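You operate a simulated robot arm through the tools that you are given. There is no shell and no other tool. Be economical: measure what you need, move in short steps, check, and stop when the job is done.

You are at the controls of a simulated robot arm. One attempt, no reset.

## Task
Put things in order on the larder end of the side table. At the end: the brown water glass from the larder end of the side table is on the orange coaster; the black pepper shaker stands where the brown water glass stood; the green pumice block stands where the roll stood; the roll from the larder end of the side table stands where the black pepper shaker stood; whatever was shut is shut again. Leave all else as you found it, and nothing knocked over.

It is judged by the outcome, as a careful person would: the job done as asked, and still so three seconds after it is handed in. It fails if anything else is knocked over, pushed out of place, dropped, spilled or broken.

## Robot
A 6-joint arm with a two-finger parallel gripper, fixed in place. Base frame: the origin is at the foot of the arm, x ahead of it, y to its left, z up; the work surface is at about z = 0. Lengths are in m, angles in degrees, forces in N, time in s.
With the tool pointing down near the work surface it reaches from about 0.12 to 0.5 m from the base axis. Its first joint turns from -72.0 to 72.0 degrees. Payload 0.65 kg.
The tool frame sits at the grasp point between the pads (the TCP): z along the fingers, y along the line on which they close. The tips reach 0.025 m beyond it. Largest opening 0.076 m; finger width 0.018, thickness 0.01; the body of the gripper, 0.036 by 0.078 m, starts 0.045 m behind the TCP.
Orientation is told as [roll, pitch, yaw] about the base's x, y, z axes, in that order, counted from this pose: with the fingers straight down and closing along the base's y, the tool's x points along the base's -x, its y along +y and its z along -z.

## Interface
- The arm moves only by the tool nudge_tool. Its argument "moves" is a list of rows, each a list of 7 numbers: the shift along the tool's x, y, z in m, then the turn, a rotation vector about the tool's x, y, z in degrees, then the finger opening in m, from 0 to 0.076. In form: [[dx, dy, dz, rx, ry, rz, hand], ...]. A call has 1 to 10 rows; each row shifts and turns the commanded pose from where the row before left it, along the tool's axes as they then stand. Each row takes 0.2 s and may step no farther than 0.05 m and 8.6 degrees from the row before; otherwise, or with a gripper value out of range, the whole call is refused. Where a pose cannot be reached the arm comes as near as it can. A force on the tool above 40 N (or 10 N above the force at the start of the call, whichever is more), or a blocked arm, ends the call early, and 0.2 s more pass. The fingers move at their own pace (about 0.108 m/s each) and stop on an object; they squeeze with about 24 N. The grip force told is the motor's: it shows also when the fingers shut on nothing. Time passes only in rows, and 0.2 s behind the last, so rows that do not move let the fingers close. The reply holds the time, the measured pose of the TCP, the force on the tool along the base axes, the opening and the grip force, in the units named above and with some noise.
- Cameras (640 x 400 px; columns grow to the right, rows downward): "scene" is fixed at [0.0635, 0.2773, 0.4066]; the picture's right is [-0.69, -0.72, 0.00], its down [-0.39, 0.37, -0.84] and it looks along [0.61, -0.58, -0.54] (base axes); focal length 214 px, centre (320, 200). "wrist" rides on the gripper at [0.058, 0.011, -0.081] in the tool frame; the picture's right is [-0.18, 0.98, 0.00], its down [-0.75, -0.14, -0.64] and it looks along [-0.63, -0.12, 0.77] (tool axes); focal length 243 px, centre (320, 200). There is no depth. A picture from a camera that has moved, and an enlarged one, comes with that camera's place and axes in the base frame and with its lens.
- camera(camera): a new picture of that camera. It takes no simulated time.
- enlarge(camera, box): a new picture of the part [left, top, right, bottom] of that camera's present view, enlarged. It takes no simulated time.
- sign_off(): hands the job in; it is judged then, once.

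Go step by step. Nothing tells you positions but the pictures and the camera data: compare them with the known pose of the tool, close in by small moves and look again before you grip or let go. The budget is 120 turns and 84 pictures, counting those below and the enlarged ones. Unless the task says otherwise, let go and move clear before handing in, and close with one line.

The tools are called by a JSON object that holds its "fn" and its "kwargs". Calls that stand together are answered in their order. nudge_tool: Moves the arm, as the interface text tells. Its arguments: {"type":"object","properties":{"moves":{"type":"array","items":{"type":"array","items":{"type":"number"}}}},"required":["moves"]} The other tools are called the same way: camera (camera) takes a picture; enlarge (camera, box) takes an enlarged picture of a part of a camera's view; sign_off () hands the job in.

At the start:

```text
time_s: 0.0
ee_pos: [0.2635, 0.0096, 0.336]
ee_rot: [0.0, 0.0, -0.1]
ft_force: [-0.8, -0.2, -0.1]
gripper_width: 0.0757
finger_force: 0.0
```

scene: 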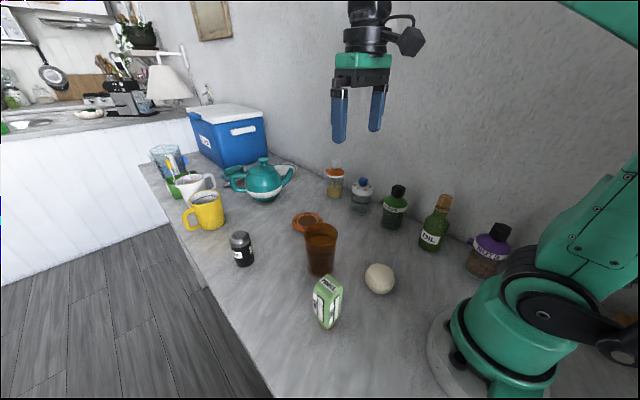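
wrist: 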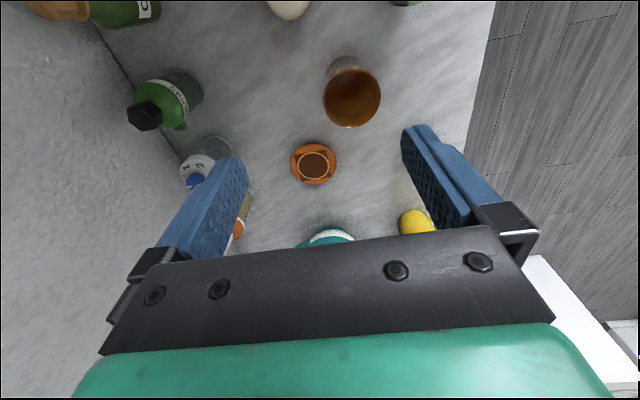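

I see the brown glass near (0.31, 0.04), the coaster near (0.46, -0.05), the pepper near (0.44, 0.17), the roll near (0.19, -0.02) and the pumice near (0.21, 0.13). I'll zoom in on them before moving anything.

{"fn": "enlarge", "kwargs": {"camera": "scene", "box": [210, 190, 430, 340]}}

{"fn": "enlarge", "kwargs": {"camera": "wrist", "box": [240, 30, 480, 250]}}

```text
2.67 times, centred on (320, 265) of scene
camera zoom: at [0.0635, 0.2773, 0.4066], right [-0.69, -0.72, 0.0], down [-0.39, 0.37, -0.84], along [0.61, -0.58, -0.54], focal length 572 px, centre (320, 27)
```

zoom: 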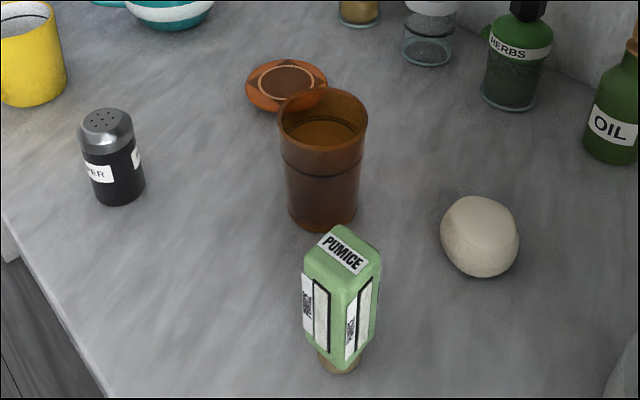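

```text
1.82 times, centred on (360, 140) of wrist
camera zoom: at [0.2039, 0.0197, 0.4165], right [0.18, 0.98, 0.0], down [0.75, -0.14, 0.64], along [0.63, -0.12, -0.77], focal length 441 px, centre (247, 309)
```

zoom: 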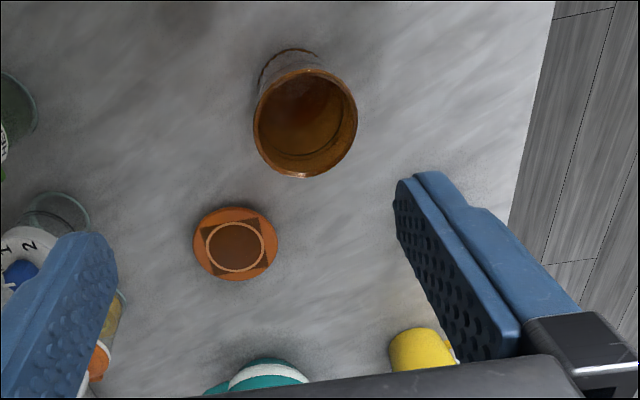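

The glass is about 0.10 m tall with a rim about 0.071 m across, so the fit is tight, and it may hold liquid, so I'll keep it upright. The coaster centre is near (0.449, -0.041). Next I'll move above the glass and check alignment.

{"fn": "nudge_tool", "kwargs": {"moves": [[-0.022, 0.016, 0.03, 0, 0, 0, 0.076], [-0.0215, 0.0155, 0.03, 0, 0, 0, 0.076], [0, 0, 0.045, 0, 0, 0, 0.076], [0, 0, 0.04, 0, 0, 0, 0.076], [0, 0, 0, 0, 0, 0, 0.076]]}}

{"fn": "camera", "kwargs": {"camera": "wrist"}}

{"fn": "camera", "kwargs": {"camera": "scene"}}

```text
time_s: 1.2
ee_pos: [0.3029, 0.0391, 0.1938]
ee_rot: [0.0, 0.0, 0.0]
ft_force: [-0.7, 0.2, -0.4]
gripper_width: 0.0762
finger_force: 0.1
```

```text
79 pictures are left
camera wrist: at [0.2441, 0.0503, 0.2736], right [0.18, 0.98, 0.0], down [0.75, -0.14, 0.64], along [0.63, -0.12, -0.77], focal length 243 px, centre (320, 200)
```

wrist: 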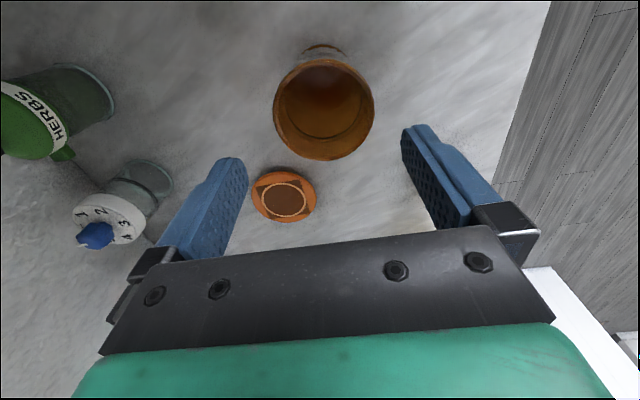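

```text
78 pictures are left
```

scene: 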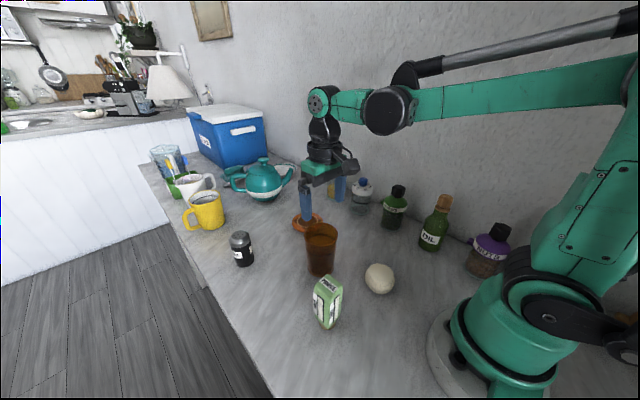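

The glass rim centre now computes to about (0.305, 0.042) with radius about 0.0357, so I need about +3 mm in y. I'll lower to just above the rim and look again.

{"fn": "nudge_tool", "kwargs": {"moves": [[-0.001, 0.0027, 0.025, 0, 0, 0, 0.076], [0, 0, 0.024, 0, 0, 0, 0.076], [0, 0, 0, 0, 0, 0, 0.076], [0, 0, 0, 0, 0, 0, 0.076]]}}

{"fn": "camera", "kwargs": {"camera": "wrist"}}

{"fn": "enlarge", "kwargs": {"camera": "scene", "box": [260, 160, 400, 290]}}

```text
time_s: 2.2
ee_pos: [0.3061, 0.0413, 0.1428]
ee_rot: [0.0, 0.0, 0.1]
ft_force: [-0.1, 0.0, 0.2]
gripper_width: 0.0761
finger_force: 0.0
```

```text
77 pictures are left
camera wrist: at [0.2474, 0.0528, 0.2229], right [0.18, 0.98, 0.0], down [0.75, -0.14, 0.64], along [0.63, -0.12, -0.77], focal length 243 px, centre (320, 200)
```

wrist: 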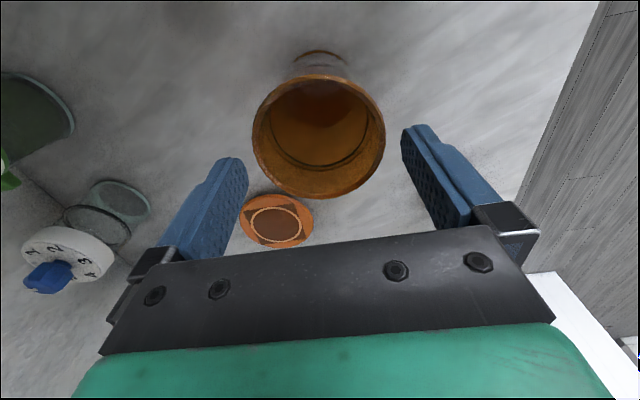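

```text
3.08 times, centred on (330, 225) of scene
camera zoom: at [0.0635, 0.2773, 0.4066], right [-0.69, -0.72, 0.0], down [-0.39, 0.37, -0.84], along [0.61, -0.58, -0.54], focal length 660 px, centre (289, 123)
```

zoom: 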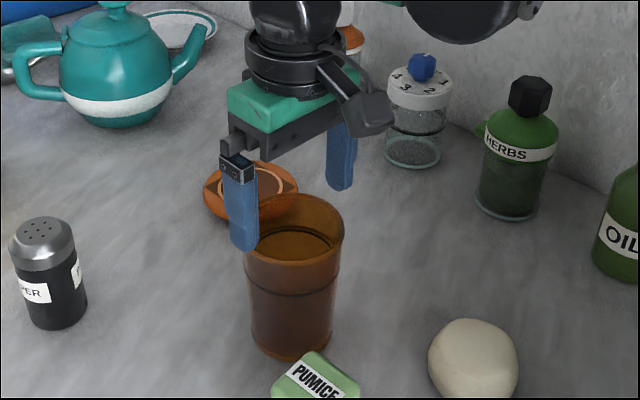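

The rim centre is at about (0.303, 0.0418) and the TCP at (0.306, 0.0413), so the fingers straddle it evenly. I'll descend slowly while watching the force.

{"fn": "nudge_tool", "kwargs": {"moves": [[0.002, 0.0005, 0.015, 0, 0, 0, 0.076], [0, 0, 0.01, 0, 0, 0, 0.076], [0, 0, 0.01, 0, 0, 0, 0.076], [0, 0, 0, 0, 0, 0, 0.076]]}}

{"fn": "camera", "kwargs": {"camera": "wrist"}}

{"fn": "enlarge", "kwargs": {"camera": "scene", "box": [260, 160, 400, 290]}}

```text
time_s: 3.2
ee_pos: [0.304, 0.0421, 0.1072]
ee_rot: [0.0, -0.1, 0.0]
ft_force: [-0.1, 0.2, -0.2]
gripper_width: 0.0759
finger_force: 0.0
```

```text
75 pictures are left
camera wrist: at [0.2461, 0.0537, 0.1869], right [0.18, 0.98, 0.0], down [0.75, -0.14, 0.64], along [0.63, -0.12, -0.77], focal length 243 px, centre (320, 200)
```

wrist: 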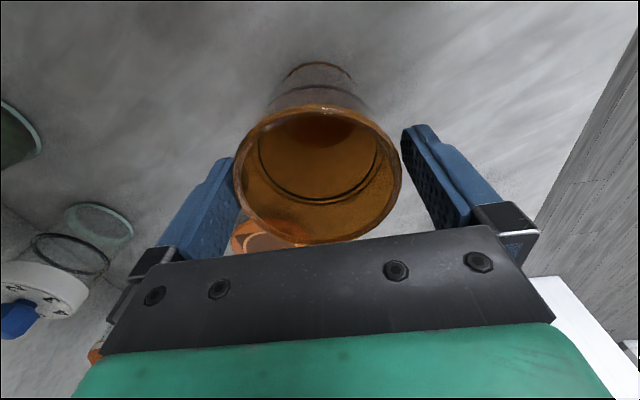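

```text
3.08 times, centred on (330, 225) of scene
camera zoom: at [0.0635, 0.2773, 0.4066], right [-0.69, -0.72, 0.0], down [-0.39, 0.37, -0.84], along [0.61, -0.58, -0.54], focal length 660 px, centre (289, 123)
```

zoom: 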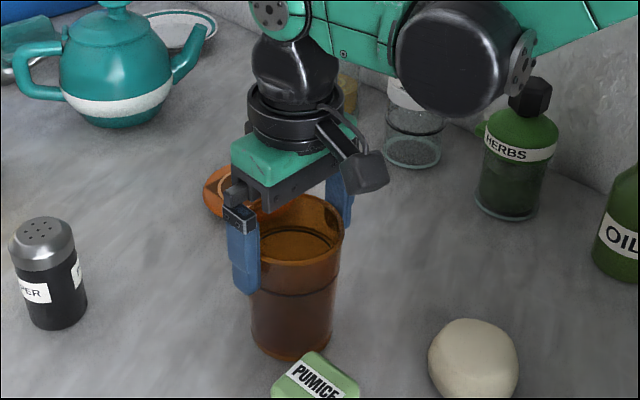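

The fingers have passed the rim cleanly. I'll go down a bit more and close.

{"fn": "nudge_tool", "kwargs": {"moves": [[0.001, 0, 0.012, 0, 0, 0, 0.076], [0.001, 0, 0.012, 0, 0, 0, 0.076], [0, 0, 0.008, 0, 0, 0, 0.076], [0, 0, 0, 0, 0, 0, 0.076], [0, 0, 0, 0, 0, 0, 0.06], [0, 0, 0, 0, 0, 0, 0.06], [0, 0, 0, 0, 0, 0, 0.06]]}}

{"fn": "camera", "kwargs": {"camera": "wrist"}}

```text
time_s: 4.8
ee_pos: [0.3023, 0.0432, 0.074]
ee_rot: [0.1, 0.0, 0.0]
ft_force: [-1.1, 0.2, -0.4]
gripper_width: 0.0684
finger_force: 24.4
```

```text
73 pictures are left
camera wrist: at [0.2441, 0.0549, 0.1549], right [0.18, 0.98, 0.0], down [0.75, -0.14, 0.64], along [0.63, -0.12, -0.77], focal length 243 px, centre (320, 200)
```

wrist: 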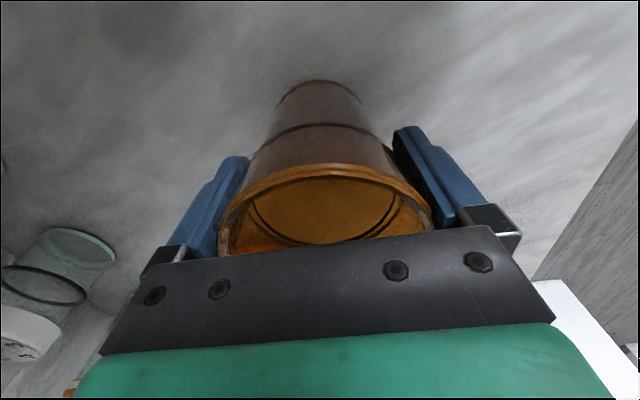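

The glass is gripped (0.0684 m) at about (0.303, 0.0425). I'll lift it level and carry it gently towards the coaster.

{"fn": "nudge_tool", "kwargs": {"moves": [[0, 0, -0.01, 0, 0, 0, 0.06], [0, 0, -0.02, 0, 0, 0, 0.06], [0, 0, -0.02, 0, 0, 0, 0.06], [-0.018, -0.0105, 0, 0, 0, 0, 0.06], [-0.025, -0.0145, 0, 0, 0, 0, 0.06], [-0.025, -0.0145, 0, 0, 0, 0, 0.06], [-0.025, -0.0145, 0, 0, 0, 0, 0.06], [-0.025, -0.0145, 0, 0, 0, 0, 0.06], [-0.018, -0.0105, 0, 0, 0, 0, 0.06], [-0.0095, -0.005, 0, 0, 0, 0, 0.06]]}}

{"fn": "camera", "kwargs": {"camera": "wrist"}}

{"fn": "enlarge", "kwargs": {"camera": "scene", "box": [210, 150, 420, 290]}}

```text
time_s: 7.0
ee_pos: [0.4492, -0.0421, 0.1243]
ee_rot: [0.0, 0.0, -0.1]
ft_force: [-0.2, -0.8, -2.3]
gripper_width: 0.0684
finger_force: 24.6
```

```text
72 pictures are left
camera wrist: at [0.3908, -0.0299, 0.2046], right [0.18, 0.98, 0.0], down [0.75, -0.14, 0.64], along [0.63, -0.12, -0.77], focal length 243 px, centre (320, 200)
```

wrist: 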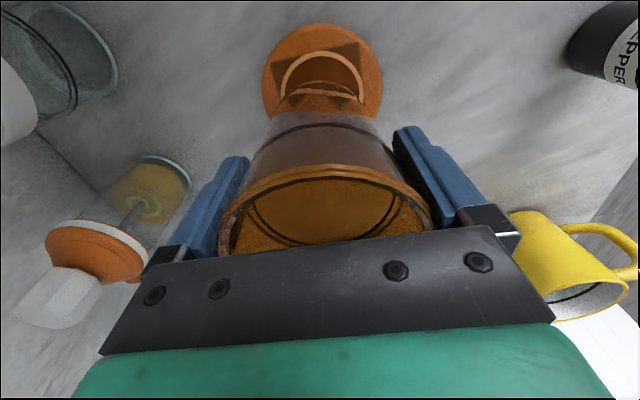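

```text
2.86 times, centred on (315, 220) of scene
camera zoom: at [0.0635, 0.2773, 0.4066], right [-0.69, -0.72, 0.0], down [-0.39, 0.37, -0.84], along [0.61, -0.58, -0.54], focal length 613 px, centre (334, 143)
```

zoom: 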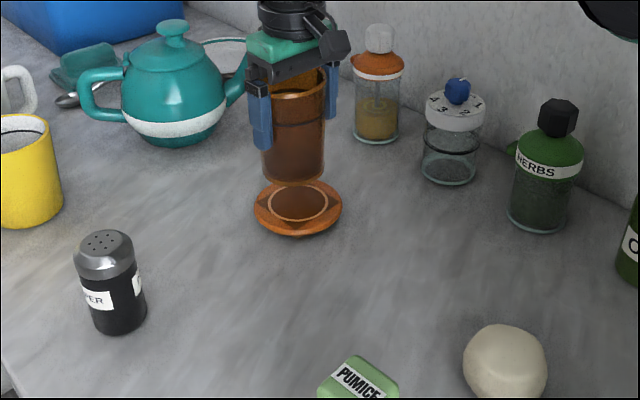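

The glass is over the coaster, whose centre works out at about (0.449, -0.0395), so I'll shift 2 mm in y. Then I'll lower to near contact.

{"fn": "nudge_tool", "kwargs": {"moves": [[0, 0.002, 0.012, 0, 0, 0, 0.06], [0, 0, 0.012, 0, 0, 0, 0.06], [0, 0, 0.008, 0, 0, 0, 0.06], [0, 0, 0, 0, 0, 0, 0.06]]}}

{"fn": "enlarge", "kwargs": {"camera": "scene", "box": [260, 150, 380, 240]}}

```text
time_s: 8.0
ee_pos: [0.4497, -0.0384, 0.093]
ee_rot: [0.0, 0.0, 0.0]
ft_force: [0.1, -0.6, -2.1]
gripper_width: 0.0684
finger_force: 23.5
```

```text
4.44 times, centred on (320, 195) of scene
camera zoom: at [0.0635, 0.2773, 0.4066], right [-0.69, -0.72, 0.0], down [-0.39, 0.37, -0.84], along [0.61, -0.58, -0.54], focal length 953 px, centre (320, 222)
```

zoom: 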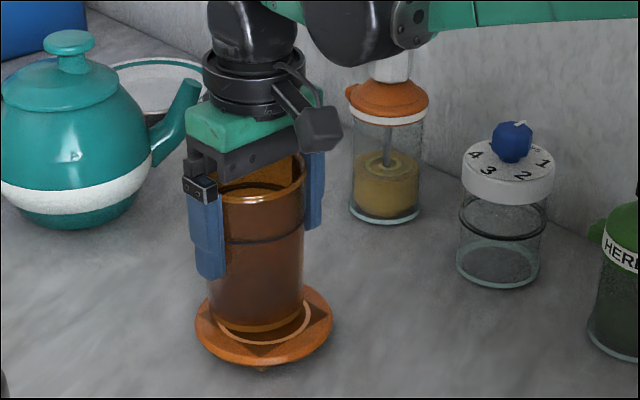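

The glass hovers about 1 cm above the coaster and looks a few mm off to one side. I'll check with the wrist view before adjusting.

{"fn": "camera", "kwargs": {"camera": "wrist"}}

```text
69 pictures are left
camera wrist: at [0.3895, -0.0274, 0.1734], right [0.18, 0.98, 0.0], down [0.75, -0.14, 0.64], along [0.63, -0.12, -0.77], focal length 243 px, centre (320, 200)
```

wrist: 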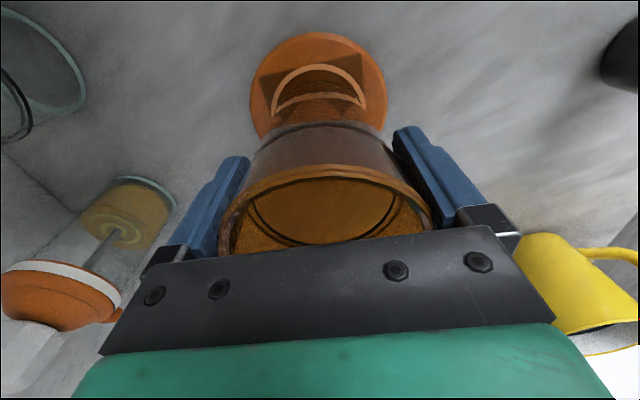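

The glass centre actually sits about 8–9 mm ahead of the TCP, and both views agree on this. Its original place was therefore about (0.310, 0.042). I'll shift back 9 mm and lower until contact.

{"fn": "nudge_tool", "kwargs": {"moves": [[0.009, 0.0005, 0, 0, 0, 0, 0.06], [0, 0, 0.005, 0, 0, 0, 0.06], [0, 0, 0.002, 0, 0, 0, 0.06], [0, 0, 0, 0, 0, 0, 0.06]]}}

{"fn": "enlarge", "kwargs": {"camera": "scene", "box": [260, 150, 380, 240]}}

```text
time_s: 9.0
ee_pos: [0.44, -0.0391, 0.0866]
ee_rot: [0.0, 0.0, 0.0]
ft_force: [-2.8, -0.7, 12.4]
gripper_width: 0.0673
finger_force: 23.8
```

```text
4.44 times, centred on (320, 195) of scene
camera zoom: at [0.0634, 0.2773, 0.4066], right [-0.69, -0.72, 0.0], down [-0.39, 0.37, -0.84], along [0.61, -0.58, -0.54], focal length 953 px, centre (320, 222)
```

zoom: 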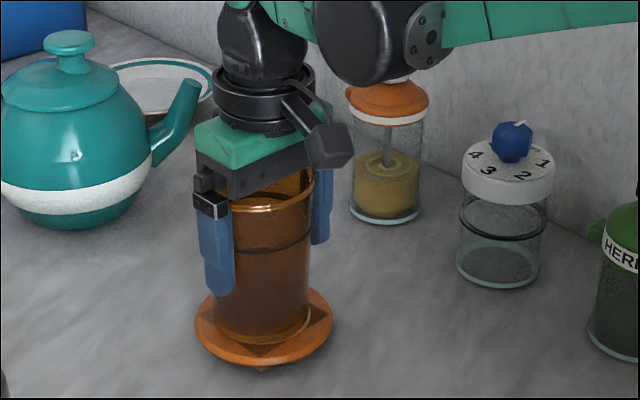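

The glass is seated on the coaster with about 12 N of contact force and looks well centred. I'll ease off, open and rise straight up.

{"fn": "nudge_tool", "kwargs": {"moves": [[0, 0, -0.001, 0, 0, 0, 0.06], [0, 0, 0, 0, 0, 0, 0.076], [0, 0, 0, 0, 0, 0, 0.076], [0, 0, -0.01, 0, 0, 0, 0.076], [0, 0, -0.015, 0, 0, 0, 0.076]]}}

{"fn": "camera", "kwargs": {"camera": "wrist"}}

{"fn": "enlarge", "kwargs": {"camera": "scene", "box": [260, 150, 380, 240]}}

```text
time_s: 10.2
ee_pos: [0.4398, -0.038, 0.1134]
ee_rot: [0.0, 0.0, -0.1]
ft_force: [-0.1, 0.5, -0.7]
gripper_width: 0.0761
finger_force: 0.1
```

```text
67 pictures are left
camera wrist: at [0.381, -0.0253, 0.1929], right [0.18, 0.98, 0.0], down [0.75, -0.14, 0.64], along [0.63, -0.12, -0.77], focal length 243 px, centre (320, 200)
```

wrist: 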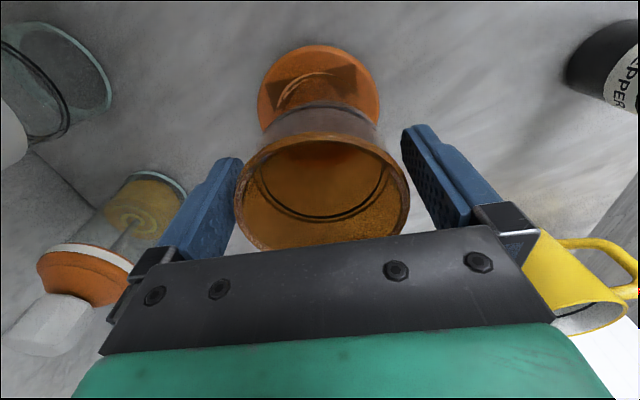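

```text
4.44 times, centred on (320, 195) of scene
camera zoom: at [0.0635, 0.2773, 0.4066], right [-0.69, -0.72, 0.0], down [-0.39, 0.37, -0.84], along [0.61, -0.58, -0.54], focal length 953 px, centre (320, 222)
```

zoom: 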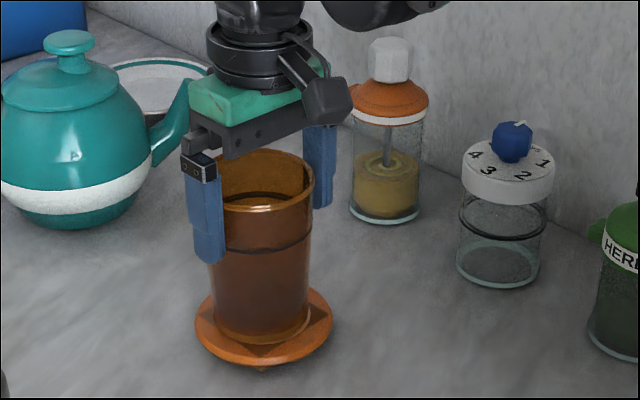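

The glass stands on the coaster and the fingers are clear. Next I'll rise and go over to the pepper shaker at about (0.456, 0.161).

{"fn": "nudge_tool", "kwargs": {"moves": [[0, 0, -0.02, 0, 0, 0, 0.076], [0, 0, -0.03, 0, 0, 0, 0.076], [0, 0.04, -0.02, 0, 0, 0, 0.076], [0, 0.04, 0, 0, 0, 0, 0.076], [0, 0.04, 0, 0, 0, 0, 0.076], [0, 0.04, 0, 0, 0, 0, 0.076], [0, 0.038, 0, 0, 0, 0, 0.076], [0, 0, 0, 0, 0, 0, 0.076]]}}

{"fn": "camera", "kwargs": {"camera": "wrist"}}

{"fn": "enlarge", "kwargs": {"camera": "scene", "box": [180, 170, 380, 300]}}

```text
time_s: 12.0
ee_pos: [0.4396, 0.1641, 0.1839]
ee_rot: [0.0, 0.0, 0.0]
ft_force: [-0.2, -0.8, 0.5]
gripper_width: 0.076
finger_force: 0.0
```

```text
65 pictures are left
camera wrist: at [0.381, 0.1751, 0.2633], right [0.18, 0.98, 0.0], down [0.75, -0.14, 0.64], along [0.63, -0.12, -0.77], focal length 243 px, centre (320, 200)
```

wrist: 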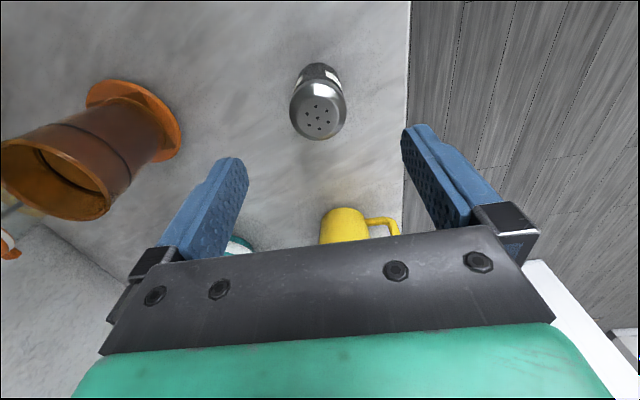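

```text
3.08 times, centred on (280, 235) of scene
camera zoom: at [0.0635, 0.2773, 0.4066], right [-0.69, -0.72, 0.0], down [-0.39, 0.37, -0.84], along [0.61, -0.58, -0.54], focal length 660 px, centre (443, 92)
```

zoom: 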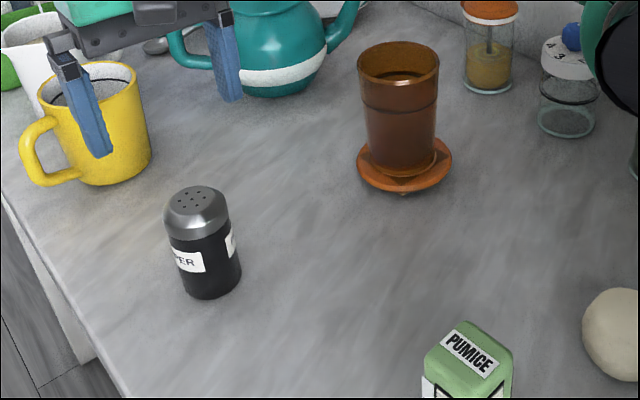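

The glass looks good. The pepper stands at about (0.454, 0.162) and is about 0.05 m wide, so I'll move over it and come down partway.

{"fn": "nudge_tool", "kwargs": {"moves": [[-0.0145, -0.002, 0.03, 0, 0, 0, 0.076], [0, 0, 0.035, 0, 0, 0, 0.076], [0, 0, 0.015, 0, 0, 0, 0.076], [0, 0, 0, 0, 0, 0, 0.076]]}}

{"fn": "camera", "kwargs": {"camera": "wrist"}}

{"fn": "enlarge", "kwargs": {"camera": "scene", "box": [180, 170, 380, 300]}}

```text
time_s: 13.0
ee_pos: [0.4567, 0.1605, 0.1053]
ee_rot: [0.0, 0.0, 0.0]
ft_force: [-0.3, 0.5, 0.7]
gripper_width: 0.076
finger_force: 0.1
```

```text
63 pictures are left
camera wrist: at [0.3976, 0.171, 0.1848], right [0.18, 0.98, 0.0], down [0.75, -0.14, 0.64], along [0.63, -0.12, -0.77], focal length 243 px, centre (320, 200)
```

wrist: 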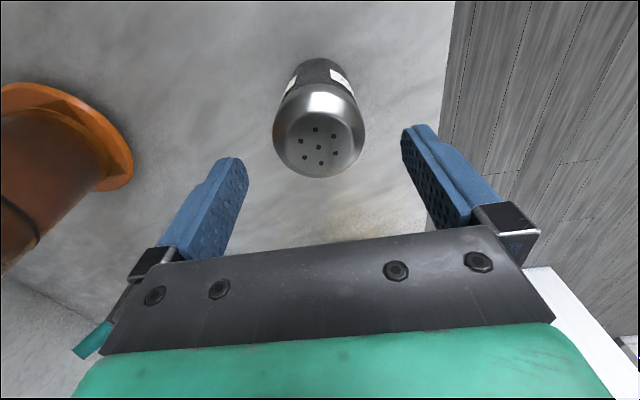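

```text
3.08 times, centred on (280, 235) of scene
camera zoom: at [0.0635, 0.2773, 0.4066], right [-0.69, -0.72, 0.0], down [-0.39, 0.37, -0.84], along [0.61, -0.58, -0.54], focal length 660 px, centre (443, 92)
```

zoom: 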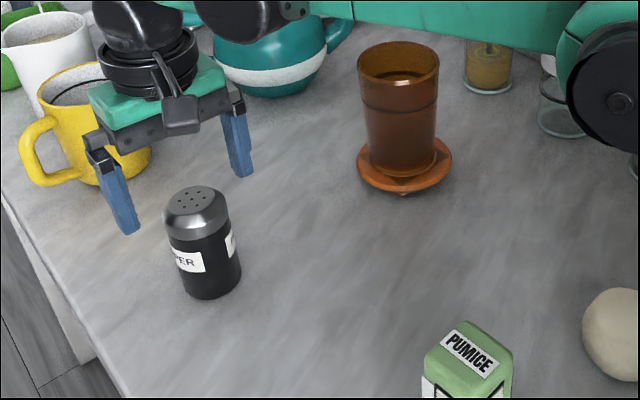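

The pepper is centred between the fingers, at about (0.453, 0.161). I'll descend and grip.

{"fn": "nudge_tool", "kwargs": {"moves": [[0.003, 0.0005, 0.02, 0, 0, 0, 0.076], [0, 0, 0.02, 0, 0, 0, 0.076], [0, 0, 0.017, 0, 0, 0, 0.076], [0, 0, 0, 0, 0, 0, 0.076], [0, 0, 0, 0, 0, 0, 0.04], [0, 0, 0, 0, 0, 0, 0.04], [0, 0, 0, 0, 0, 0, 0.04]]}}

{"fn": "camera", "kwargs": {"camera": "wrist"}}

```text
time_s: 14.6
ee_pos: [0.4522, 0.1595, 0.0452]
ee_rot: [0.1, 0.1, 0.1]
ft_force: [0.1, 0.9, 0.2]
gripper_width: 0.0432
finger_force: 24.1
```

```text
61 pictures are left
camera wrist: at [0.3931, 0.1703, 0.1255], right [0.18, 0.98, 0.0], down [0.75, -0.14, 0.64], along [0.63, -0.12, -0.77], focal length 243 px, centre (320, 200)
```

wrist: 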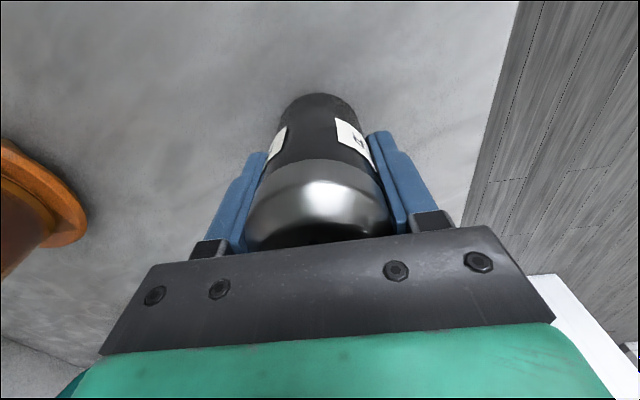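

The pepper is gripped (0.043 m) at about (0.4515, 0.160). I'll lift it and carry it to the glass's old spot at about (0.311, 0.042).

{"fn": "nudge_tool", "kwargs": {"moves": [[0, 0, -0.02, 0, 0, 0, 0.04], [0, 0, -0.03, 0, 0, 0, 0.04], [0.028, -0.0235, 0, 0, 0, 0, 0.04], [0.028, -0.0235, 0, 0, 0, 0, 0.04], [0.028, -0.0235, 0, 0, 0, 0, 0.04], [0.028, -0.0235, 0, 0, 0, 0, 0.04], [0.028, -0.0235, 0, 0, 0, 0, 0.04], [0, 0, 0.02, 0, 0, 0, 0.04], [0, 0, 0.015, 0, 0, 0, 0.04], [0, 0, 0, 0, 0, 0, 0.04]]}}

{"fn": "enlarge", "kwargs": {"camera": "scene", "box": [210, 190, 430, 340]}}

{"fn": "camera", "kwargs": {"camera": "wrist"}}

```text
time_s: 16.8
ee_pos: [0.3124, 0.0394, 0.0599]
ee_rot: [0.0, 0.0, 0.0]
ft_force: [-0.3, 0.4, -1.1]
gripper_width: 0.0434
finger_force: 24.4
```

```text
2.67 times, centred on (320, 265) of scene
camera zoom: at [0.0635, 0.2773, 0.4066], right [-0.69, -0.72, 0.0], down [-0.39, 0.37, -0.84], along [0.61, -0.58, -0.54], focal length 572 px, centre (320, 27)
```

zoom: 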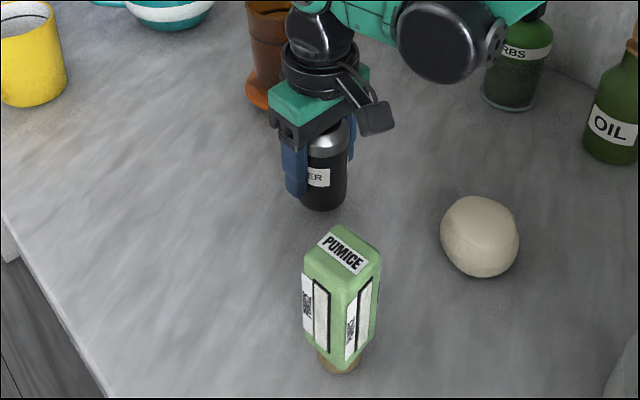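

```text
59 pictures are left
camera wrist: at [0.2537, 0.0512, 0.1407], right [0.18, 0.98, 0.0], down [0.75, -0.14, 0.64], along [0.63, -0.12, -0.77], focal length 243 px, centre (320, 200)
```

wrist: 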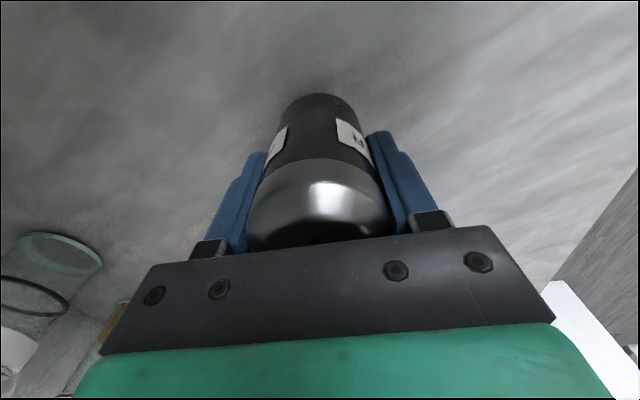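

Compared with the earlier view, the pepper's base lands right on the glass's old footprint. I'll lower the last 14 mm.

{"fn": "nudge_tool", "kwargs": {"moves": [[0, 0.001, 0.008, 0, 0, 0, 0.04], [0, 0, 0.0045, 0, 0, 0, 0.04], [0, 0, 0.0015, 0, 0, 0, 0.04], [0, 0, 0, 0, 0, 0, 0.04]]}}

```text
time_s: 17.8
ee_pos: [0.3133, 0.041, 0.0459]
ee_rot: [0.1, 0.0, 0.0]
ft_force: [-1.3, -0.3, 0.2]
gripper_width: 0.0434
finger_force: 24.3
```

It is just touching the table. I'll release and rise.

{"fn": "nudge_tool", "kwargs": {"moves": [[0, 0, 0.0005, 0, 0, 0, 0.04], [0, 0, 0, 0, 0, 0, 0.06], [0, 0, 0, 0, 0, 0, 0.076], [0, 0, -0.02, 0, 0, 0, 0.076], [0, 0, -0.04, 0, 0, 0, 0.076], [0, 0, -0.045, 0, 0, 0, 0.076], [0.04, -0.02, -0.01, 0, 0, 0, 0.076], [0.04, -0.02, 0, 0, 0, 0, 0.076], [0.035, -0.015, 0, 0, 0, 0, 0.076], [0, 0, 0, 0, 0, 0, 0.076]]}}

{"fn": "camera", "kwargs": {"camera": "wrist"}}

{"fn": "enlarge", "kwargs": {"camera": "scene", "box": [210, 190, 430, 340]}}

```text
time_s: 20.0
ee_pos: [0.1951, -0.0153, 0.161]
ee_rot: [0.0, -0.1, 0.1]
ft_force: [0.1, 0.3, 0.6]
gripper_width: 0.0761
finger_force: 0.0
```

```text
58 pictures are left
camera wrist: at [0.1355, -0.0031, 0.2412], right [0.18, 0.98, 0.0], down [0.75, -0.14, 0.64], along [0.63, -0.12, -0.77], focal length 243 px, centre (320, 200)
```

wrist: 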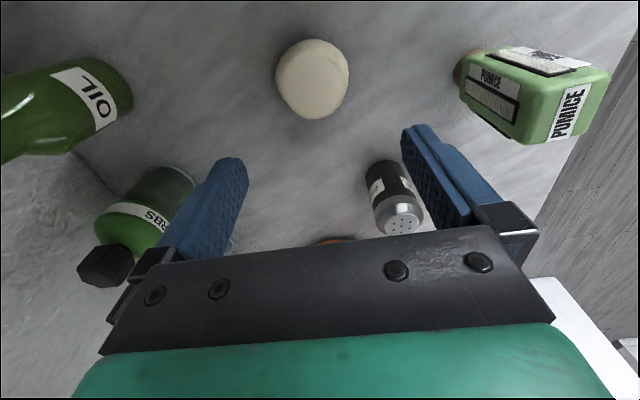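

```text
2.67 times, centred on (320, 265) of scene
camera zoom: at [0.0635, 0.2773, 0.4066], right [-0.69, -0.72, 0.0], down [-0.39, 0.37, -0.84], along [0.61, -0.58, -0.54], focal length 572 px, centre (320, 27)
```

zoom: 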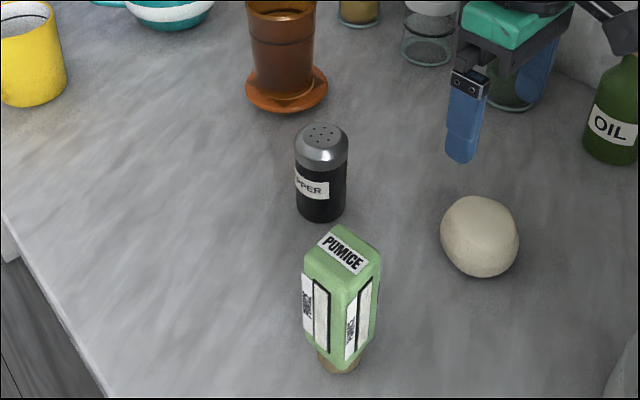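

The pepper stands well on the glass's old spot. The roll is at about (0.185, -0.016) and about 0.058 m wide, so I'll align over it and take a closer look.

{"fn": "nudge_tool", "kwargs": {"moves": [[0.01, -0.001, 0.03, 0, 0, 0, 0.076], [0, 0, 0.03, 0, 0, 0, 0.076], [0, 0, 0.01, 0, 0, 0, 0.076], [0, 0, 0, 0, 0, 0, 0.076]]}}

{"fn": "camera", "kwargs": {"camera": "wrist"}}

{"fn": "enlarge", "kwargs": {"camera": "scene", "box": [300, 190, 460, 320]}}

```text
time_s: 21.0
ee_pos: [0.1837, -0.0144, 0.0918]
ee_rot: [0.0, 0.0, 0.1]
ft_force: [0.5, 0.3, 0.2]
gripper_width: 0.0756
finger_force: 0.0
```

```text
56 pictures are left
camera wrist: at [0.1259, -0.0027, 0.1715], right [0.18, 0.98, 0.0], down [0.75, -0.14, 0.64], along [0.63, -0.12, -0.77], focal length 243 px, centre (320, 200)
```

wrist: 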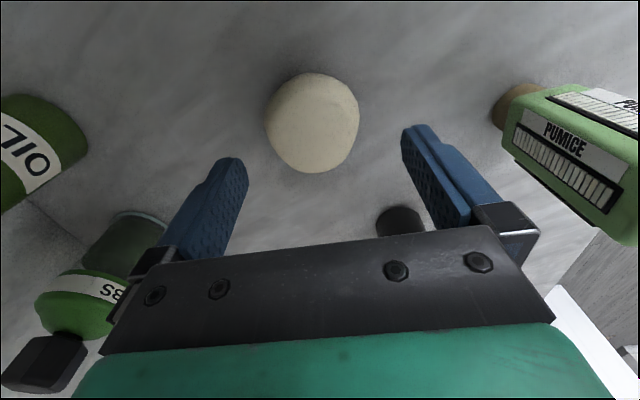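

```text
3.08 times, centred on (380, 255) of scene
camera zoom: at [0.0635, 0.2773, 0.4066], right [-0.69, -0.72, 0.0], down [-0.39, 0.37, -0.84], along [0.61, -0.58, -0.54], focal length 660 px, centre (135, 31)
```

zoom: 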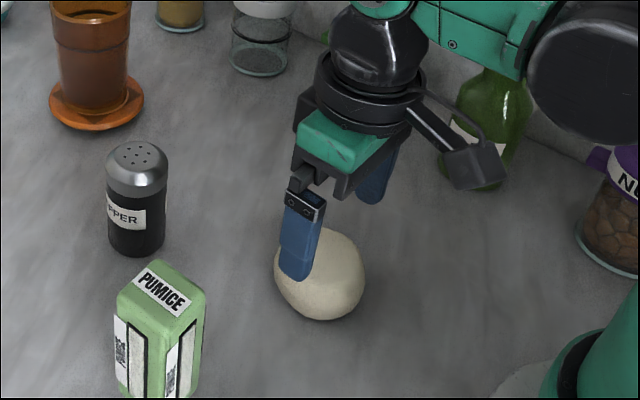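

The roll centre is at about (0.183, -0.018). I'll shift 3 mm in y, descend and grip.

{"fn": "nudge_tool", "kwargs": {"moves": [[0.001, -0.003, 0.02, 0, 0, 0, 0.076], [0, 0, 0.02, 0, 0, 0, 0.076], [0, 0, 0.018, 0, 0, 0, 0.076], [0, 0, 0, 0, 0, 0, 0.076]]}}

{"fn": "camera", "kwargs": {"camera": "wrist"}}

```text
time_s: 22.0
ee_pos: [0.1858, -0.0165, 0.0395]
ee_rot: [0.1, -0.1, 0.0]
ft_force: [-0.3, 0.5, 0.6]
gripper_width: 0.0762
finger_force: 0.1
out of reach, approached as far as the arm can: row 3
```

```text
54 pictures are left
camera wrist: at [0.1265, -0.0062, 0.1191], right [0.18, 0.98, 0.0], down [0.75, -0.14, 0.64], along [0.63, -0.12, -0.77], focal length 243 px, centre (320, 200)
```

wrist: 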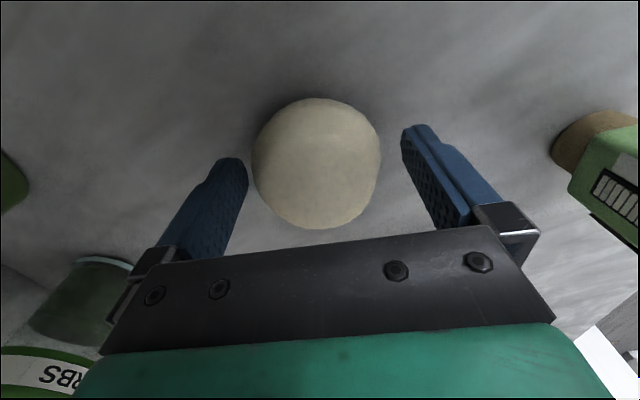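

The arm stopped at z of about 0.039, but the pads still reach below the roll's middle. I'll close here.

{"fn": "nudge_tool", "kwargs": {"moves": [[0, -0.001, 0, 0, 0, 0, 0.076], [0, 0, 0, 0, 0, 0, 0.06], [0, 0, 0, 0, 0, 0, 0.05], [0, 0, 0, 0, 0, 0, 0.045], [0, 0, 0, 0, 0, 0, 0.045]]}}

{"fn": "camera", "kwargs": {"camera": "wrist"}}

```text
time_s: 23.2
ee_pos: [0.1867, -0.0188, 0.0393]
ee_rot: [0.0, 0.0, -0.1]
ft_force: [-0.9, 0.3, 0.3]
gripper_width: 0.0583
finger_force: 23.7
```

```text
53 pictures are left
camera wrist: at [0.1267, -0.007, 0.1195], right [0.18, 0.98, 0.0], down [0.75, -0.14, 0.64], along [0.63, -0.12, -0.77], focal length 243 px, centre (320, 200)
```

wrist: 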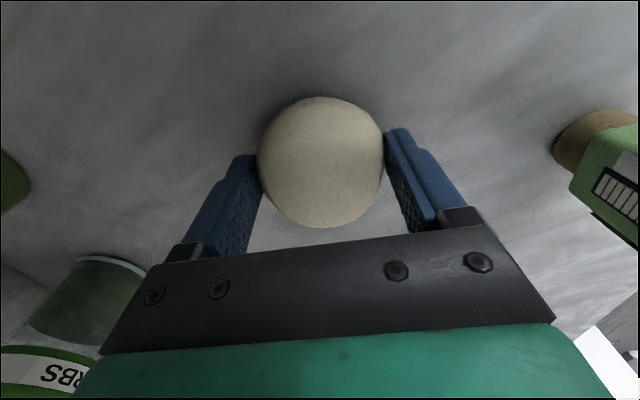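

The roll is held firmly (0.058 m), with its original centre at about (0.184, -0.018). I'll lift it high enough to clear the pepper and check.

{"fn": "nudge_tool", "kwargs": {"moves": [[0, 0, -0.01, 0, 0, 0, 0.045], [0, 0, -0.02, 0, 0, 0, 0.045], [0, 0, -0.03, 0, 0, 0, 0.045], [0, 0, -0.03, 0, 0, 0, 0.045], [0, 0, -0.03, 0, 0, 0, 0.045], [0, 0, 0, 0, 0, 0, 0.045]]}}

{"fn": "camera", "kwargs": {"camera": "wrist"}}

```text
time_s: 24.6
ee_pos: [0.1863, -0.0199, 0.1567]
ee_rot: [0.1, 0.0, 0.0]
ft_force: [0.1, -0.6, -1.7]
gripper_width: 0.0582
finger_force: 24.1
```

```text
52 pictures are left
camera wrist: at [0.1268, -0.0079, 0.2368], right [0.18, 0.98, 0.0], down [0.75, -0.14, 0.64], along [0.63, -0.12, -0.77], focal length 243 px, centre (320, 200)
```

wrist: 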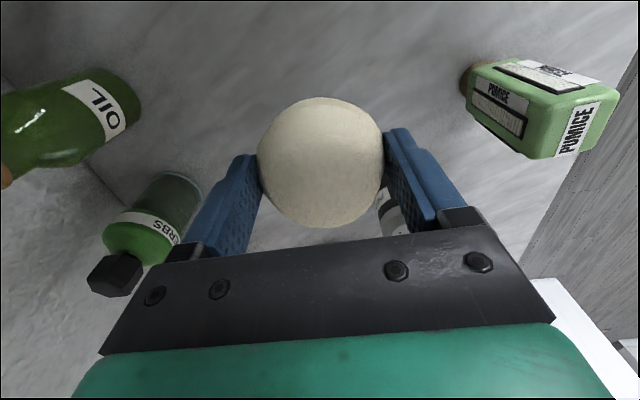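

It is held securely. Now I'll carry it to the pepper's old spot.

{"fn": "nudge_tool", "kwargs": {"moves": [[-0.0298, 0.02, 0, 0, 0, 0, 0.045], [-0.0298, 0.02, 0, 0, 0, 0, 0.045], [-0.0298, 0.02, 0, 0, 0, 0, 0.045], [-0.0298, 0.02, 0, 0, 0, 0, 0.045], [-0.0298, 0.02, 0, 0, 0, 0, 0.045], [-0.0298, 0.02, 0, 0, 0, 0, 0.045], [-0.0298, 0.02, 0, 0, 0, 0, 0.045], [-0.0298, 0.02, 0, 0, 0, 0, 0.045], [-0.0298, 0.02, 0, 0, 0, 0, 0.045], [0, 0, 0, 0, 0, 0, 0.045]]}}

```text
time_s: 26.8
ee_pos: [0.454, 0.1611, 0.1566]
ee_rot: [0.0, 0.1, 0.0]
ft_force: [-0.7, 0.1, -0.8]
gripper_width: 0.0583
finger_force: 23.6
```

It is above the spot, so I'll lower to about 1 cm off the table and look.

{"fn": "nudge_tool", "kwargs": {"moves": [[0, 0, 0.03, 0, 0, 0, 0.045], [0, 0, 0.03, 0, 0, 0, 0.045], [0, 0, 0.03, 0, 0, 0, 0.045], [0, 0, 0.016, 0, 0, 0, 0.045], [0, 0, 0, 0, 0, 0, 0.045]]}}

{"fn": "enlarge", "kwargs": {"camera": "scene", "box": [210, 190, 430, 340]}}

{"fn": "camera", "kwargs": {"camera": "wrist"}}

```text
time_s: 28.0
ee_pos: [0.4634, 0.1646, 0.0547]
ee_rot: [0.0, 0.0, 0.0]
ft_force: [-0.4, -0.3, 0.3]
gripper_width: 0.0579
finger_force: 24.1
out of reach, approached as far as the arm can: row 2
```

```text
2.67 times, centred on (320, 265) of scene
camera zoom: at [0.0635, 0.2773, 0.4066], right [-0.69, -0.72, 0.0], down [-0.39, 0.37, -0.84], along [0.61, -0.58, -0.54], focal length 572 px, centre (320, 27)
```

zoom: 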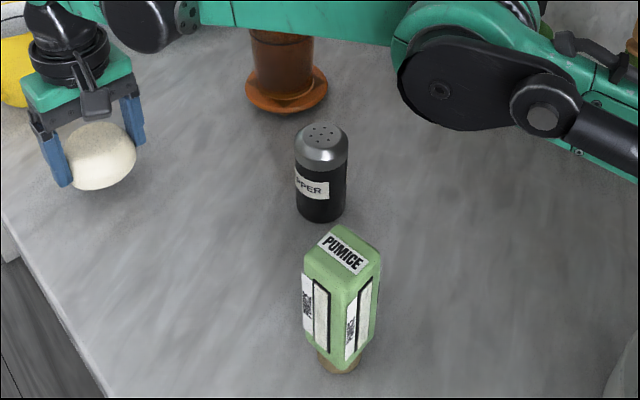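

```text
50 pictures are left
camera wrist: at [0.4041, 0.1768, 0.1347], right [0.18, 0.98, 0.0], down [0.75, -0.14, 0.64], along [0.63, -0.12, -0.77], focal length 243 px, centre (320, 200)
```

wrist: 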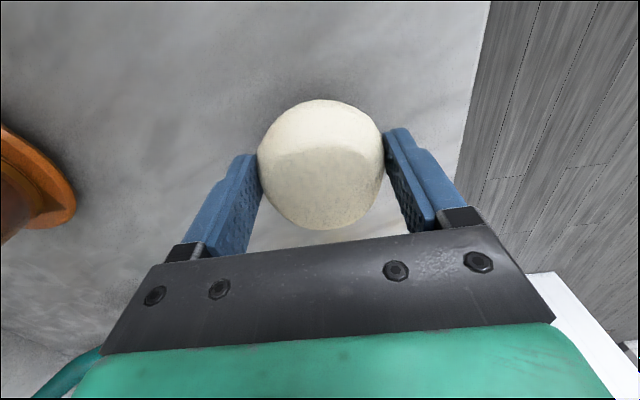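

The arm drifted about 9 mm outward at a reach limit. I'll bring it back to the pepper's spot at this height before lowering.

{"fn": "nudge_tool", "kwargs": {"moves": [[0.005, -0.0025, 0, 0, 0, 0, 0.045], [0.005, -0.002, 0, 0, 0, 0, 0.045], [0, 0, 0, 0, 0, 0, 0.045]]}}

{"fn": "enlarge", "kwargs": {"camera": "scene", "box": [210, 190, 430, 340]}}

```text
time_s: 28.8
ee_pos: [0.4522, 0.1595, 0.0555]
ee_rot: [0.0, 0.0, 0.0]
ft_force: [-0.4, -0.5, 0.0]
gripper_width: 0.0582
finger_force: 24.1
```

```text
2.67 times, centred on (320, 265) of scene
camera zoom: at [0.0635, 0.2773, 0.4066], right [-0.69, -0.72, 0.0], down [-0.39, 0.37, -0.84], along [0.61, -0.58, -0.54], focal length 572 px, centre (320, 27)
```

zoom: 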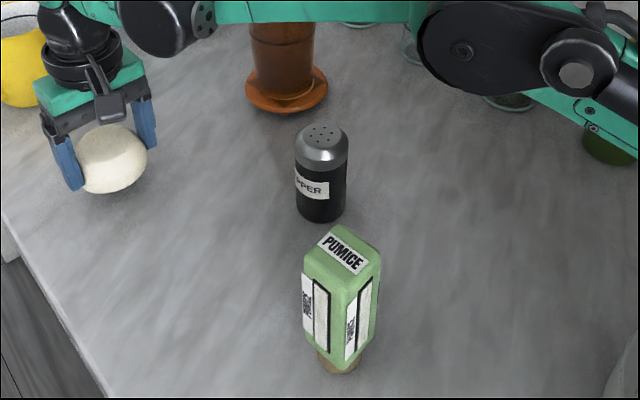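

The roll is now within a few mm of the pepper's spot. I'll nudge 3 mm outward and lower in small steps.

{"fn": "nudge_tool", "kwargs": {"moves": [[-0.003, 0, 0.006, 0, 0, 0, 0.045], [0, 0, 0.005, 0, 0, 0, 0.045], [0, 0, 0.003, 0, 0, 0, 0.045], [0, 0, 0, 0, 0, 0, 0.045]]}}

{"fn": "enlarge", "kwargs": {"camera": "scene", "box": [200, 190, 300, 290]}}

```text
time_s: 29.8
ee_pos: [0.4544, 0.1593, 0.0396]
ee_rot: [0.0, 0.0, 0.0]
ft_force: [-0.4, 0.2, -0.4]
gripper_width: 0.0581
finger_force: 24.5
```

```text
4.00 times, centred on (250, 240) of scene
camera zoom: at [0.0635, 0.2773, 0.4066], right [-0.69, -0.72, 0.0], down [-0.39, 0.37, -0.84], along [0.61, -0.58, -0.54], focal length 858 px, centre (600, 40)
```

zoom: 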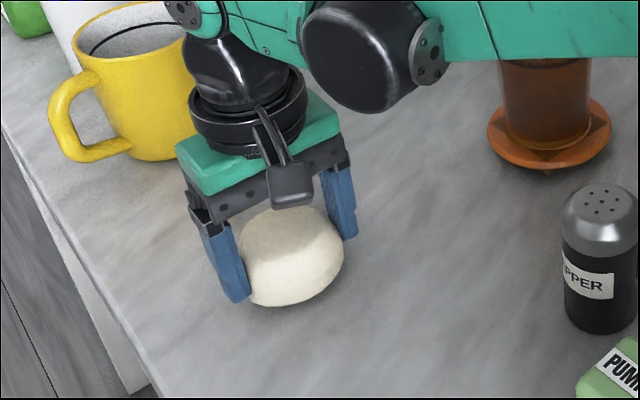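

The height matches the original grip height. I'll press down 1 mm to confirm contact.

{"fn": "nudge_tool", "kwargs": {"moves": [[0, 0, 0.001, 0, 0, 0, 0.045], [0, 0, 0, 0, 0, 0, 0.045]]}}

```text
time_s: 30.4
ee_pos: [0.4543, 0.159, 0.04]
ee_rot: [0.0, 0.0, 0.0]
ft_force: [0.7, 1.2, -2.0]
gripper_width: 0.0582
finger_force: 24.0
```

{"fn": "nudge_tool", "kwargs": {"moves": [[0, 0, 0.001, 0, 0, 0, 0.045], [0, 0, 0, 0, 0, 0, 0.045]]}}

```text
time_s: 31.0
ee_pos: [0.4557, 0.1604, 0.0387]
ee_rot: [-0.1, 0.0, 0.0]
ft_force: [-1.8, 1.2, 7.5]
gripper_width: 0.0583
finger_force: 24.2
```

The force is now up to 7.5 N, so the roll is on the table. I'll open and rise.

{"fn": "nudge_tool", "kwargs": {"moves": [[0, 0, -0.0005, 0, 0, 0, 0.045], [0, 0, 0, 0, 0, 0, 0.065], [0, 0, 0, 0, 0, 0, 0.076], [0, 0, -0.02, 0, 0, 0, 0.076], [0, 0, -0.03, 0, 0, 0, 0.076], [0.01, 0, -0.04, 0, 0, 0, 0.076], [0.02, 0, -0.04, 0, 0, 0, 0.076], [0, 0, 0, 0, 0, 0, 0.076]]}}

{"fn": "camera", "kwargs": {"camera": "wrist"}}

{"fn": "camera", "kwargs": {"camera": "scene"}}

```text
time_s: 32.8
ee_pos: [0.4227, 0.1615, 0.1693]
ee_rot: [-0.1, 0.0, -0.1]
ft_force: [0.1, -0.5, 0.3]
gripper_width: 0.0757
finger_force: 0.1
```

```text
47 pictures are left
camera wrist: at [0.3646, 0.171, 0.249], right [0.18, 0.98, 0.0], down [0.75, -0.14, 0.64], along [0.63, -0.12, -0.77], focal length 243 px, centre (320, 200)
```

wrist: 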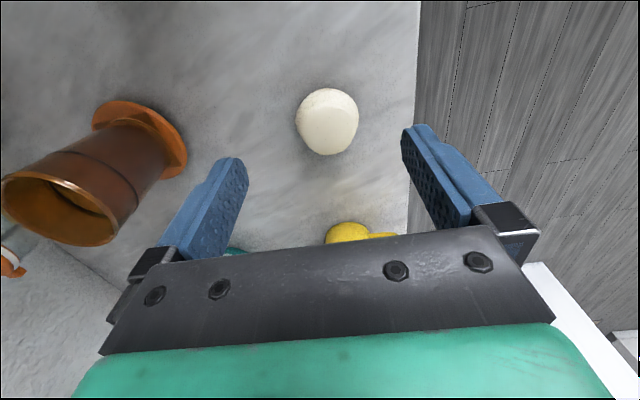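

```text
46 pictures are left
```

scene: 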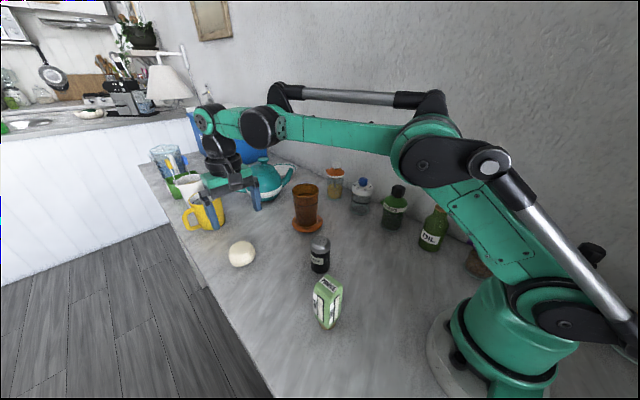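

The roll is at (0.453, 0.161), as wanted. Next is the pumice at about (0.207, 0.123), about 0.115 m tall, so I'll move above it to find its orientation.

{"fn": "nudge_tool", "kwargs": {"moves": [[0, 0, -0.04, 0, 0, 0, 0.076], [0.03, -0.006, -0.03, 0, 0, 0, 0.076], [0.04, -0.007, 0, 0, 0, 0, 0.076], [0.04, -0.007, 0, 0, 0, 0, 0.076], [0.04, -0.007, 0, 0, 0, 0, 0.076], [0.04, -0.007, 0, 0, 0, 0, 0.076], [0.026, -0.005, 0, 0, 0, 0, 0.076], [0, 0, 0, 0, 0, 0, 0.076]]}}

{"fn": "camera", "kwargs": {"camera": "wrist"}}

{"fn": "enlarge", "kwargs": {"camera": "scene", "box": [280, 260, 380, 340]}}

```text
time_s: 34.6
ee_pos: [0.2099, 0.123, 0.2371]
ee_rot: [0.0, 0.0, 0.1]
ft_force: [-0.2, 0.8, -0.1]
gripper_width: 0.0761
finger_force: 0.0
```

```text
45 pictures are left
camera wrist: at [0.151, 0.1339, 0.318], right [0.18, 0.98, 0.0], down [0.75, -0.14, 0.64], along [0.63, -0.12, -0.77], focal length 243 px, centre (320, 200)
```

wrist: 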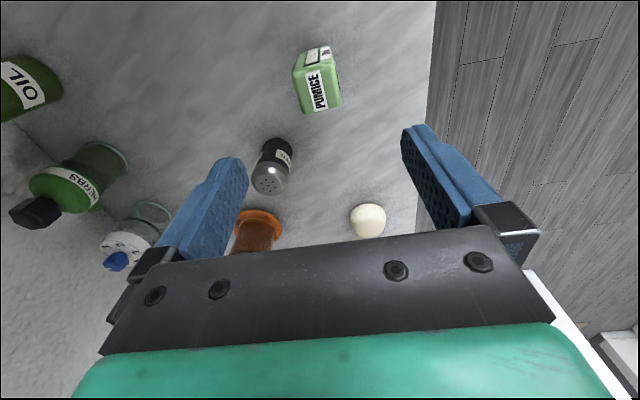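

```text
5.00 times, centred on (330, 300) of scene
camera zoom: at [0.0635, 0.2773, 0.4066], right [-0.69, -0.72, 0.0], down [-0.39, 0.37, -0.84], along [0.61, -0.58, -0.54], focal length 1072 px, centre (270, -300)
```

zoom: 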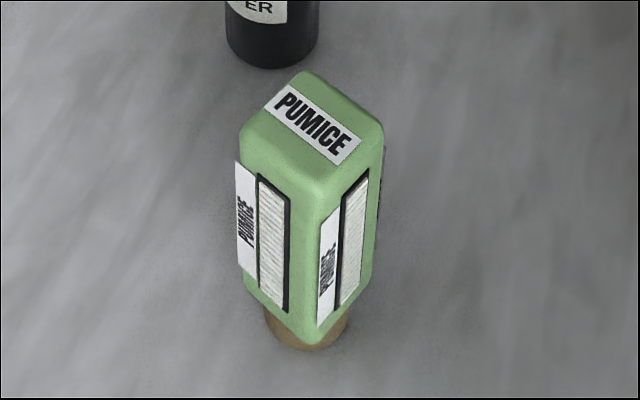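

The pumice is a block on a small round foot, so it could tip easily. I'll enlarge the wrist view to get its yaw.

{"fn": "enlarge", "kwargs": {"camera": "wrist", "box": [270, 30, 370, 130]}}

```text
4.00 times, centred on (320, 80) of wrist
camera zoom: at [0.151, 0.1339, 0.318], right [0.18, 0.98, 0.0], down [0.75, -0.14, 0.64], along [0.63, -0.12, -0.77], focal length 970 px, centre (320, 680)
```

zoom: 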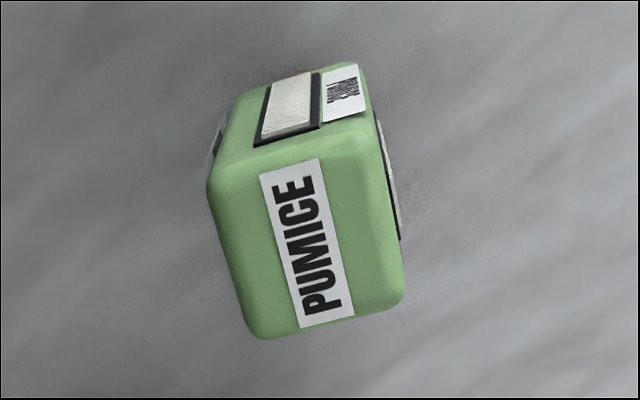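

The top centre is at about (0.205, 0.1216), about 0.033 m square with a yaw of about +4.5°. I'll align to it, descend partway and recheck.

{"fn": "nudge_tool", "kwargs": {"moves": [[0.005, -0.0015, 0.03, 0, 0, -4.5, 0.076], [0, 0, 0.04, 0, 0, 0, 0.076], [0, 0, 0.015, 0, 0, 0, 0.076], [0, 0, 0, 0, 0, 0, 0.076]]}}

{"fn": "camera", "kwargs": {"camera": "wrist"}}

{"fn": "enlarge", "kwargs": {"camera": "scene", "box": [270, 210, 400, 340]}}

```text
time_s: 35.6
ee_pos: [0.2066, 0.1181, 0.1527]
ee_rot: [0.0, 0.0, 4.5]
ft_force: [0.1, -0.3, -0.1]
gripper_width: 0.0758
finger_force: 0.0
```

```text
42 pictures are left
camera wrist: at [0.1471, 0.1257, 0.2334], right [0.11, 0.99, 0.0], down [0.76, -0.08, 0.64], along [0.64, -0.07, -0.77], focal length 243 px, centre (320, 200)
```

wrist: 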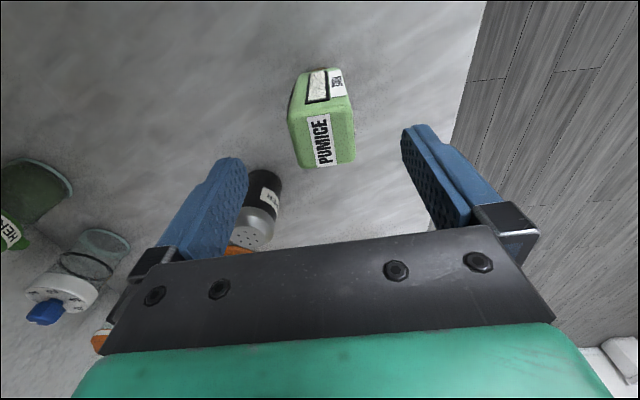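

```text
3.08 times, centred on (335, 275) of scene
camera zoom: at [0.0635, 0.2773, 0.4066], right [-0.69, -0.72, 0.0], down [-0.39, 0.37, -0.84], along [0.61, -0.58, -0.54], focal length 660 px, centre (274, -31)
```

zoom: 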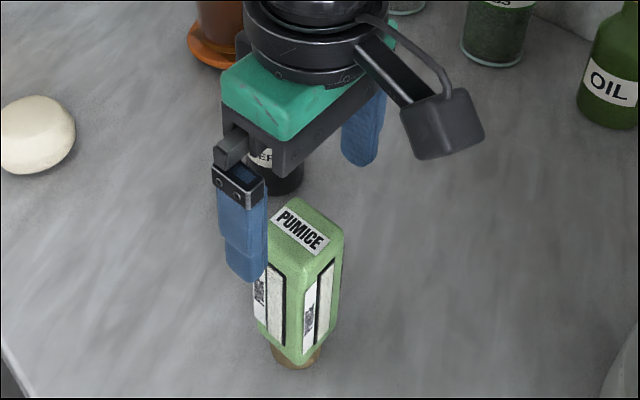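

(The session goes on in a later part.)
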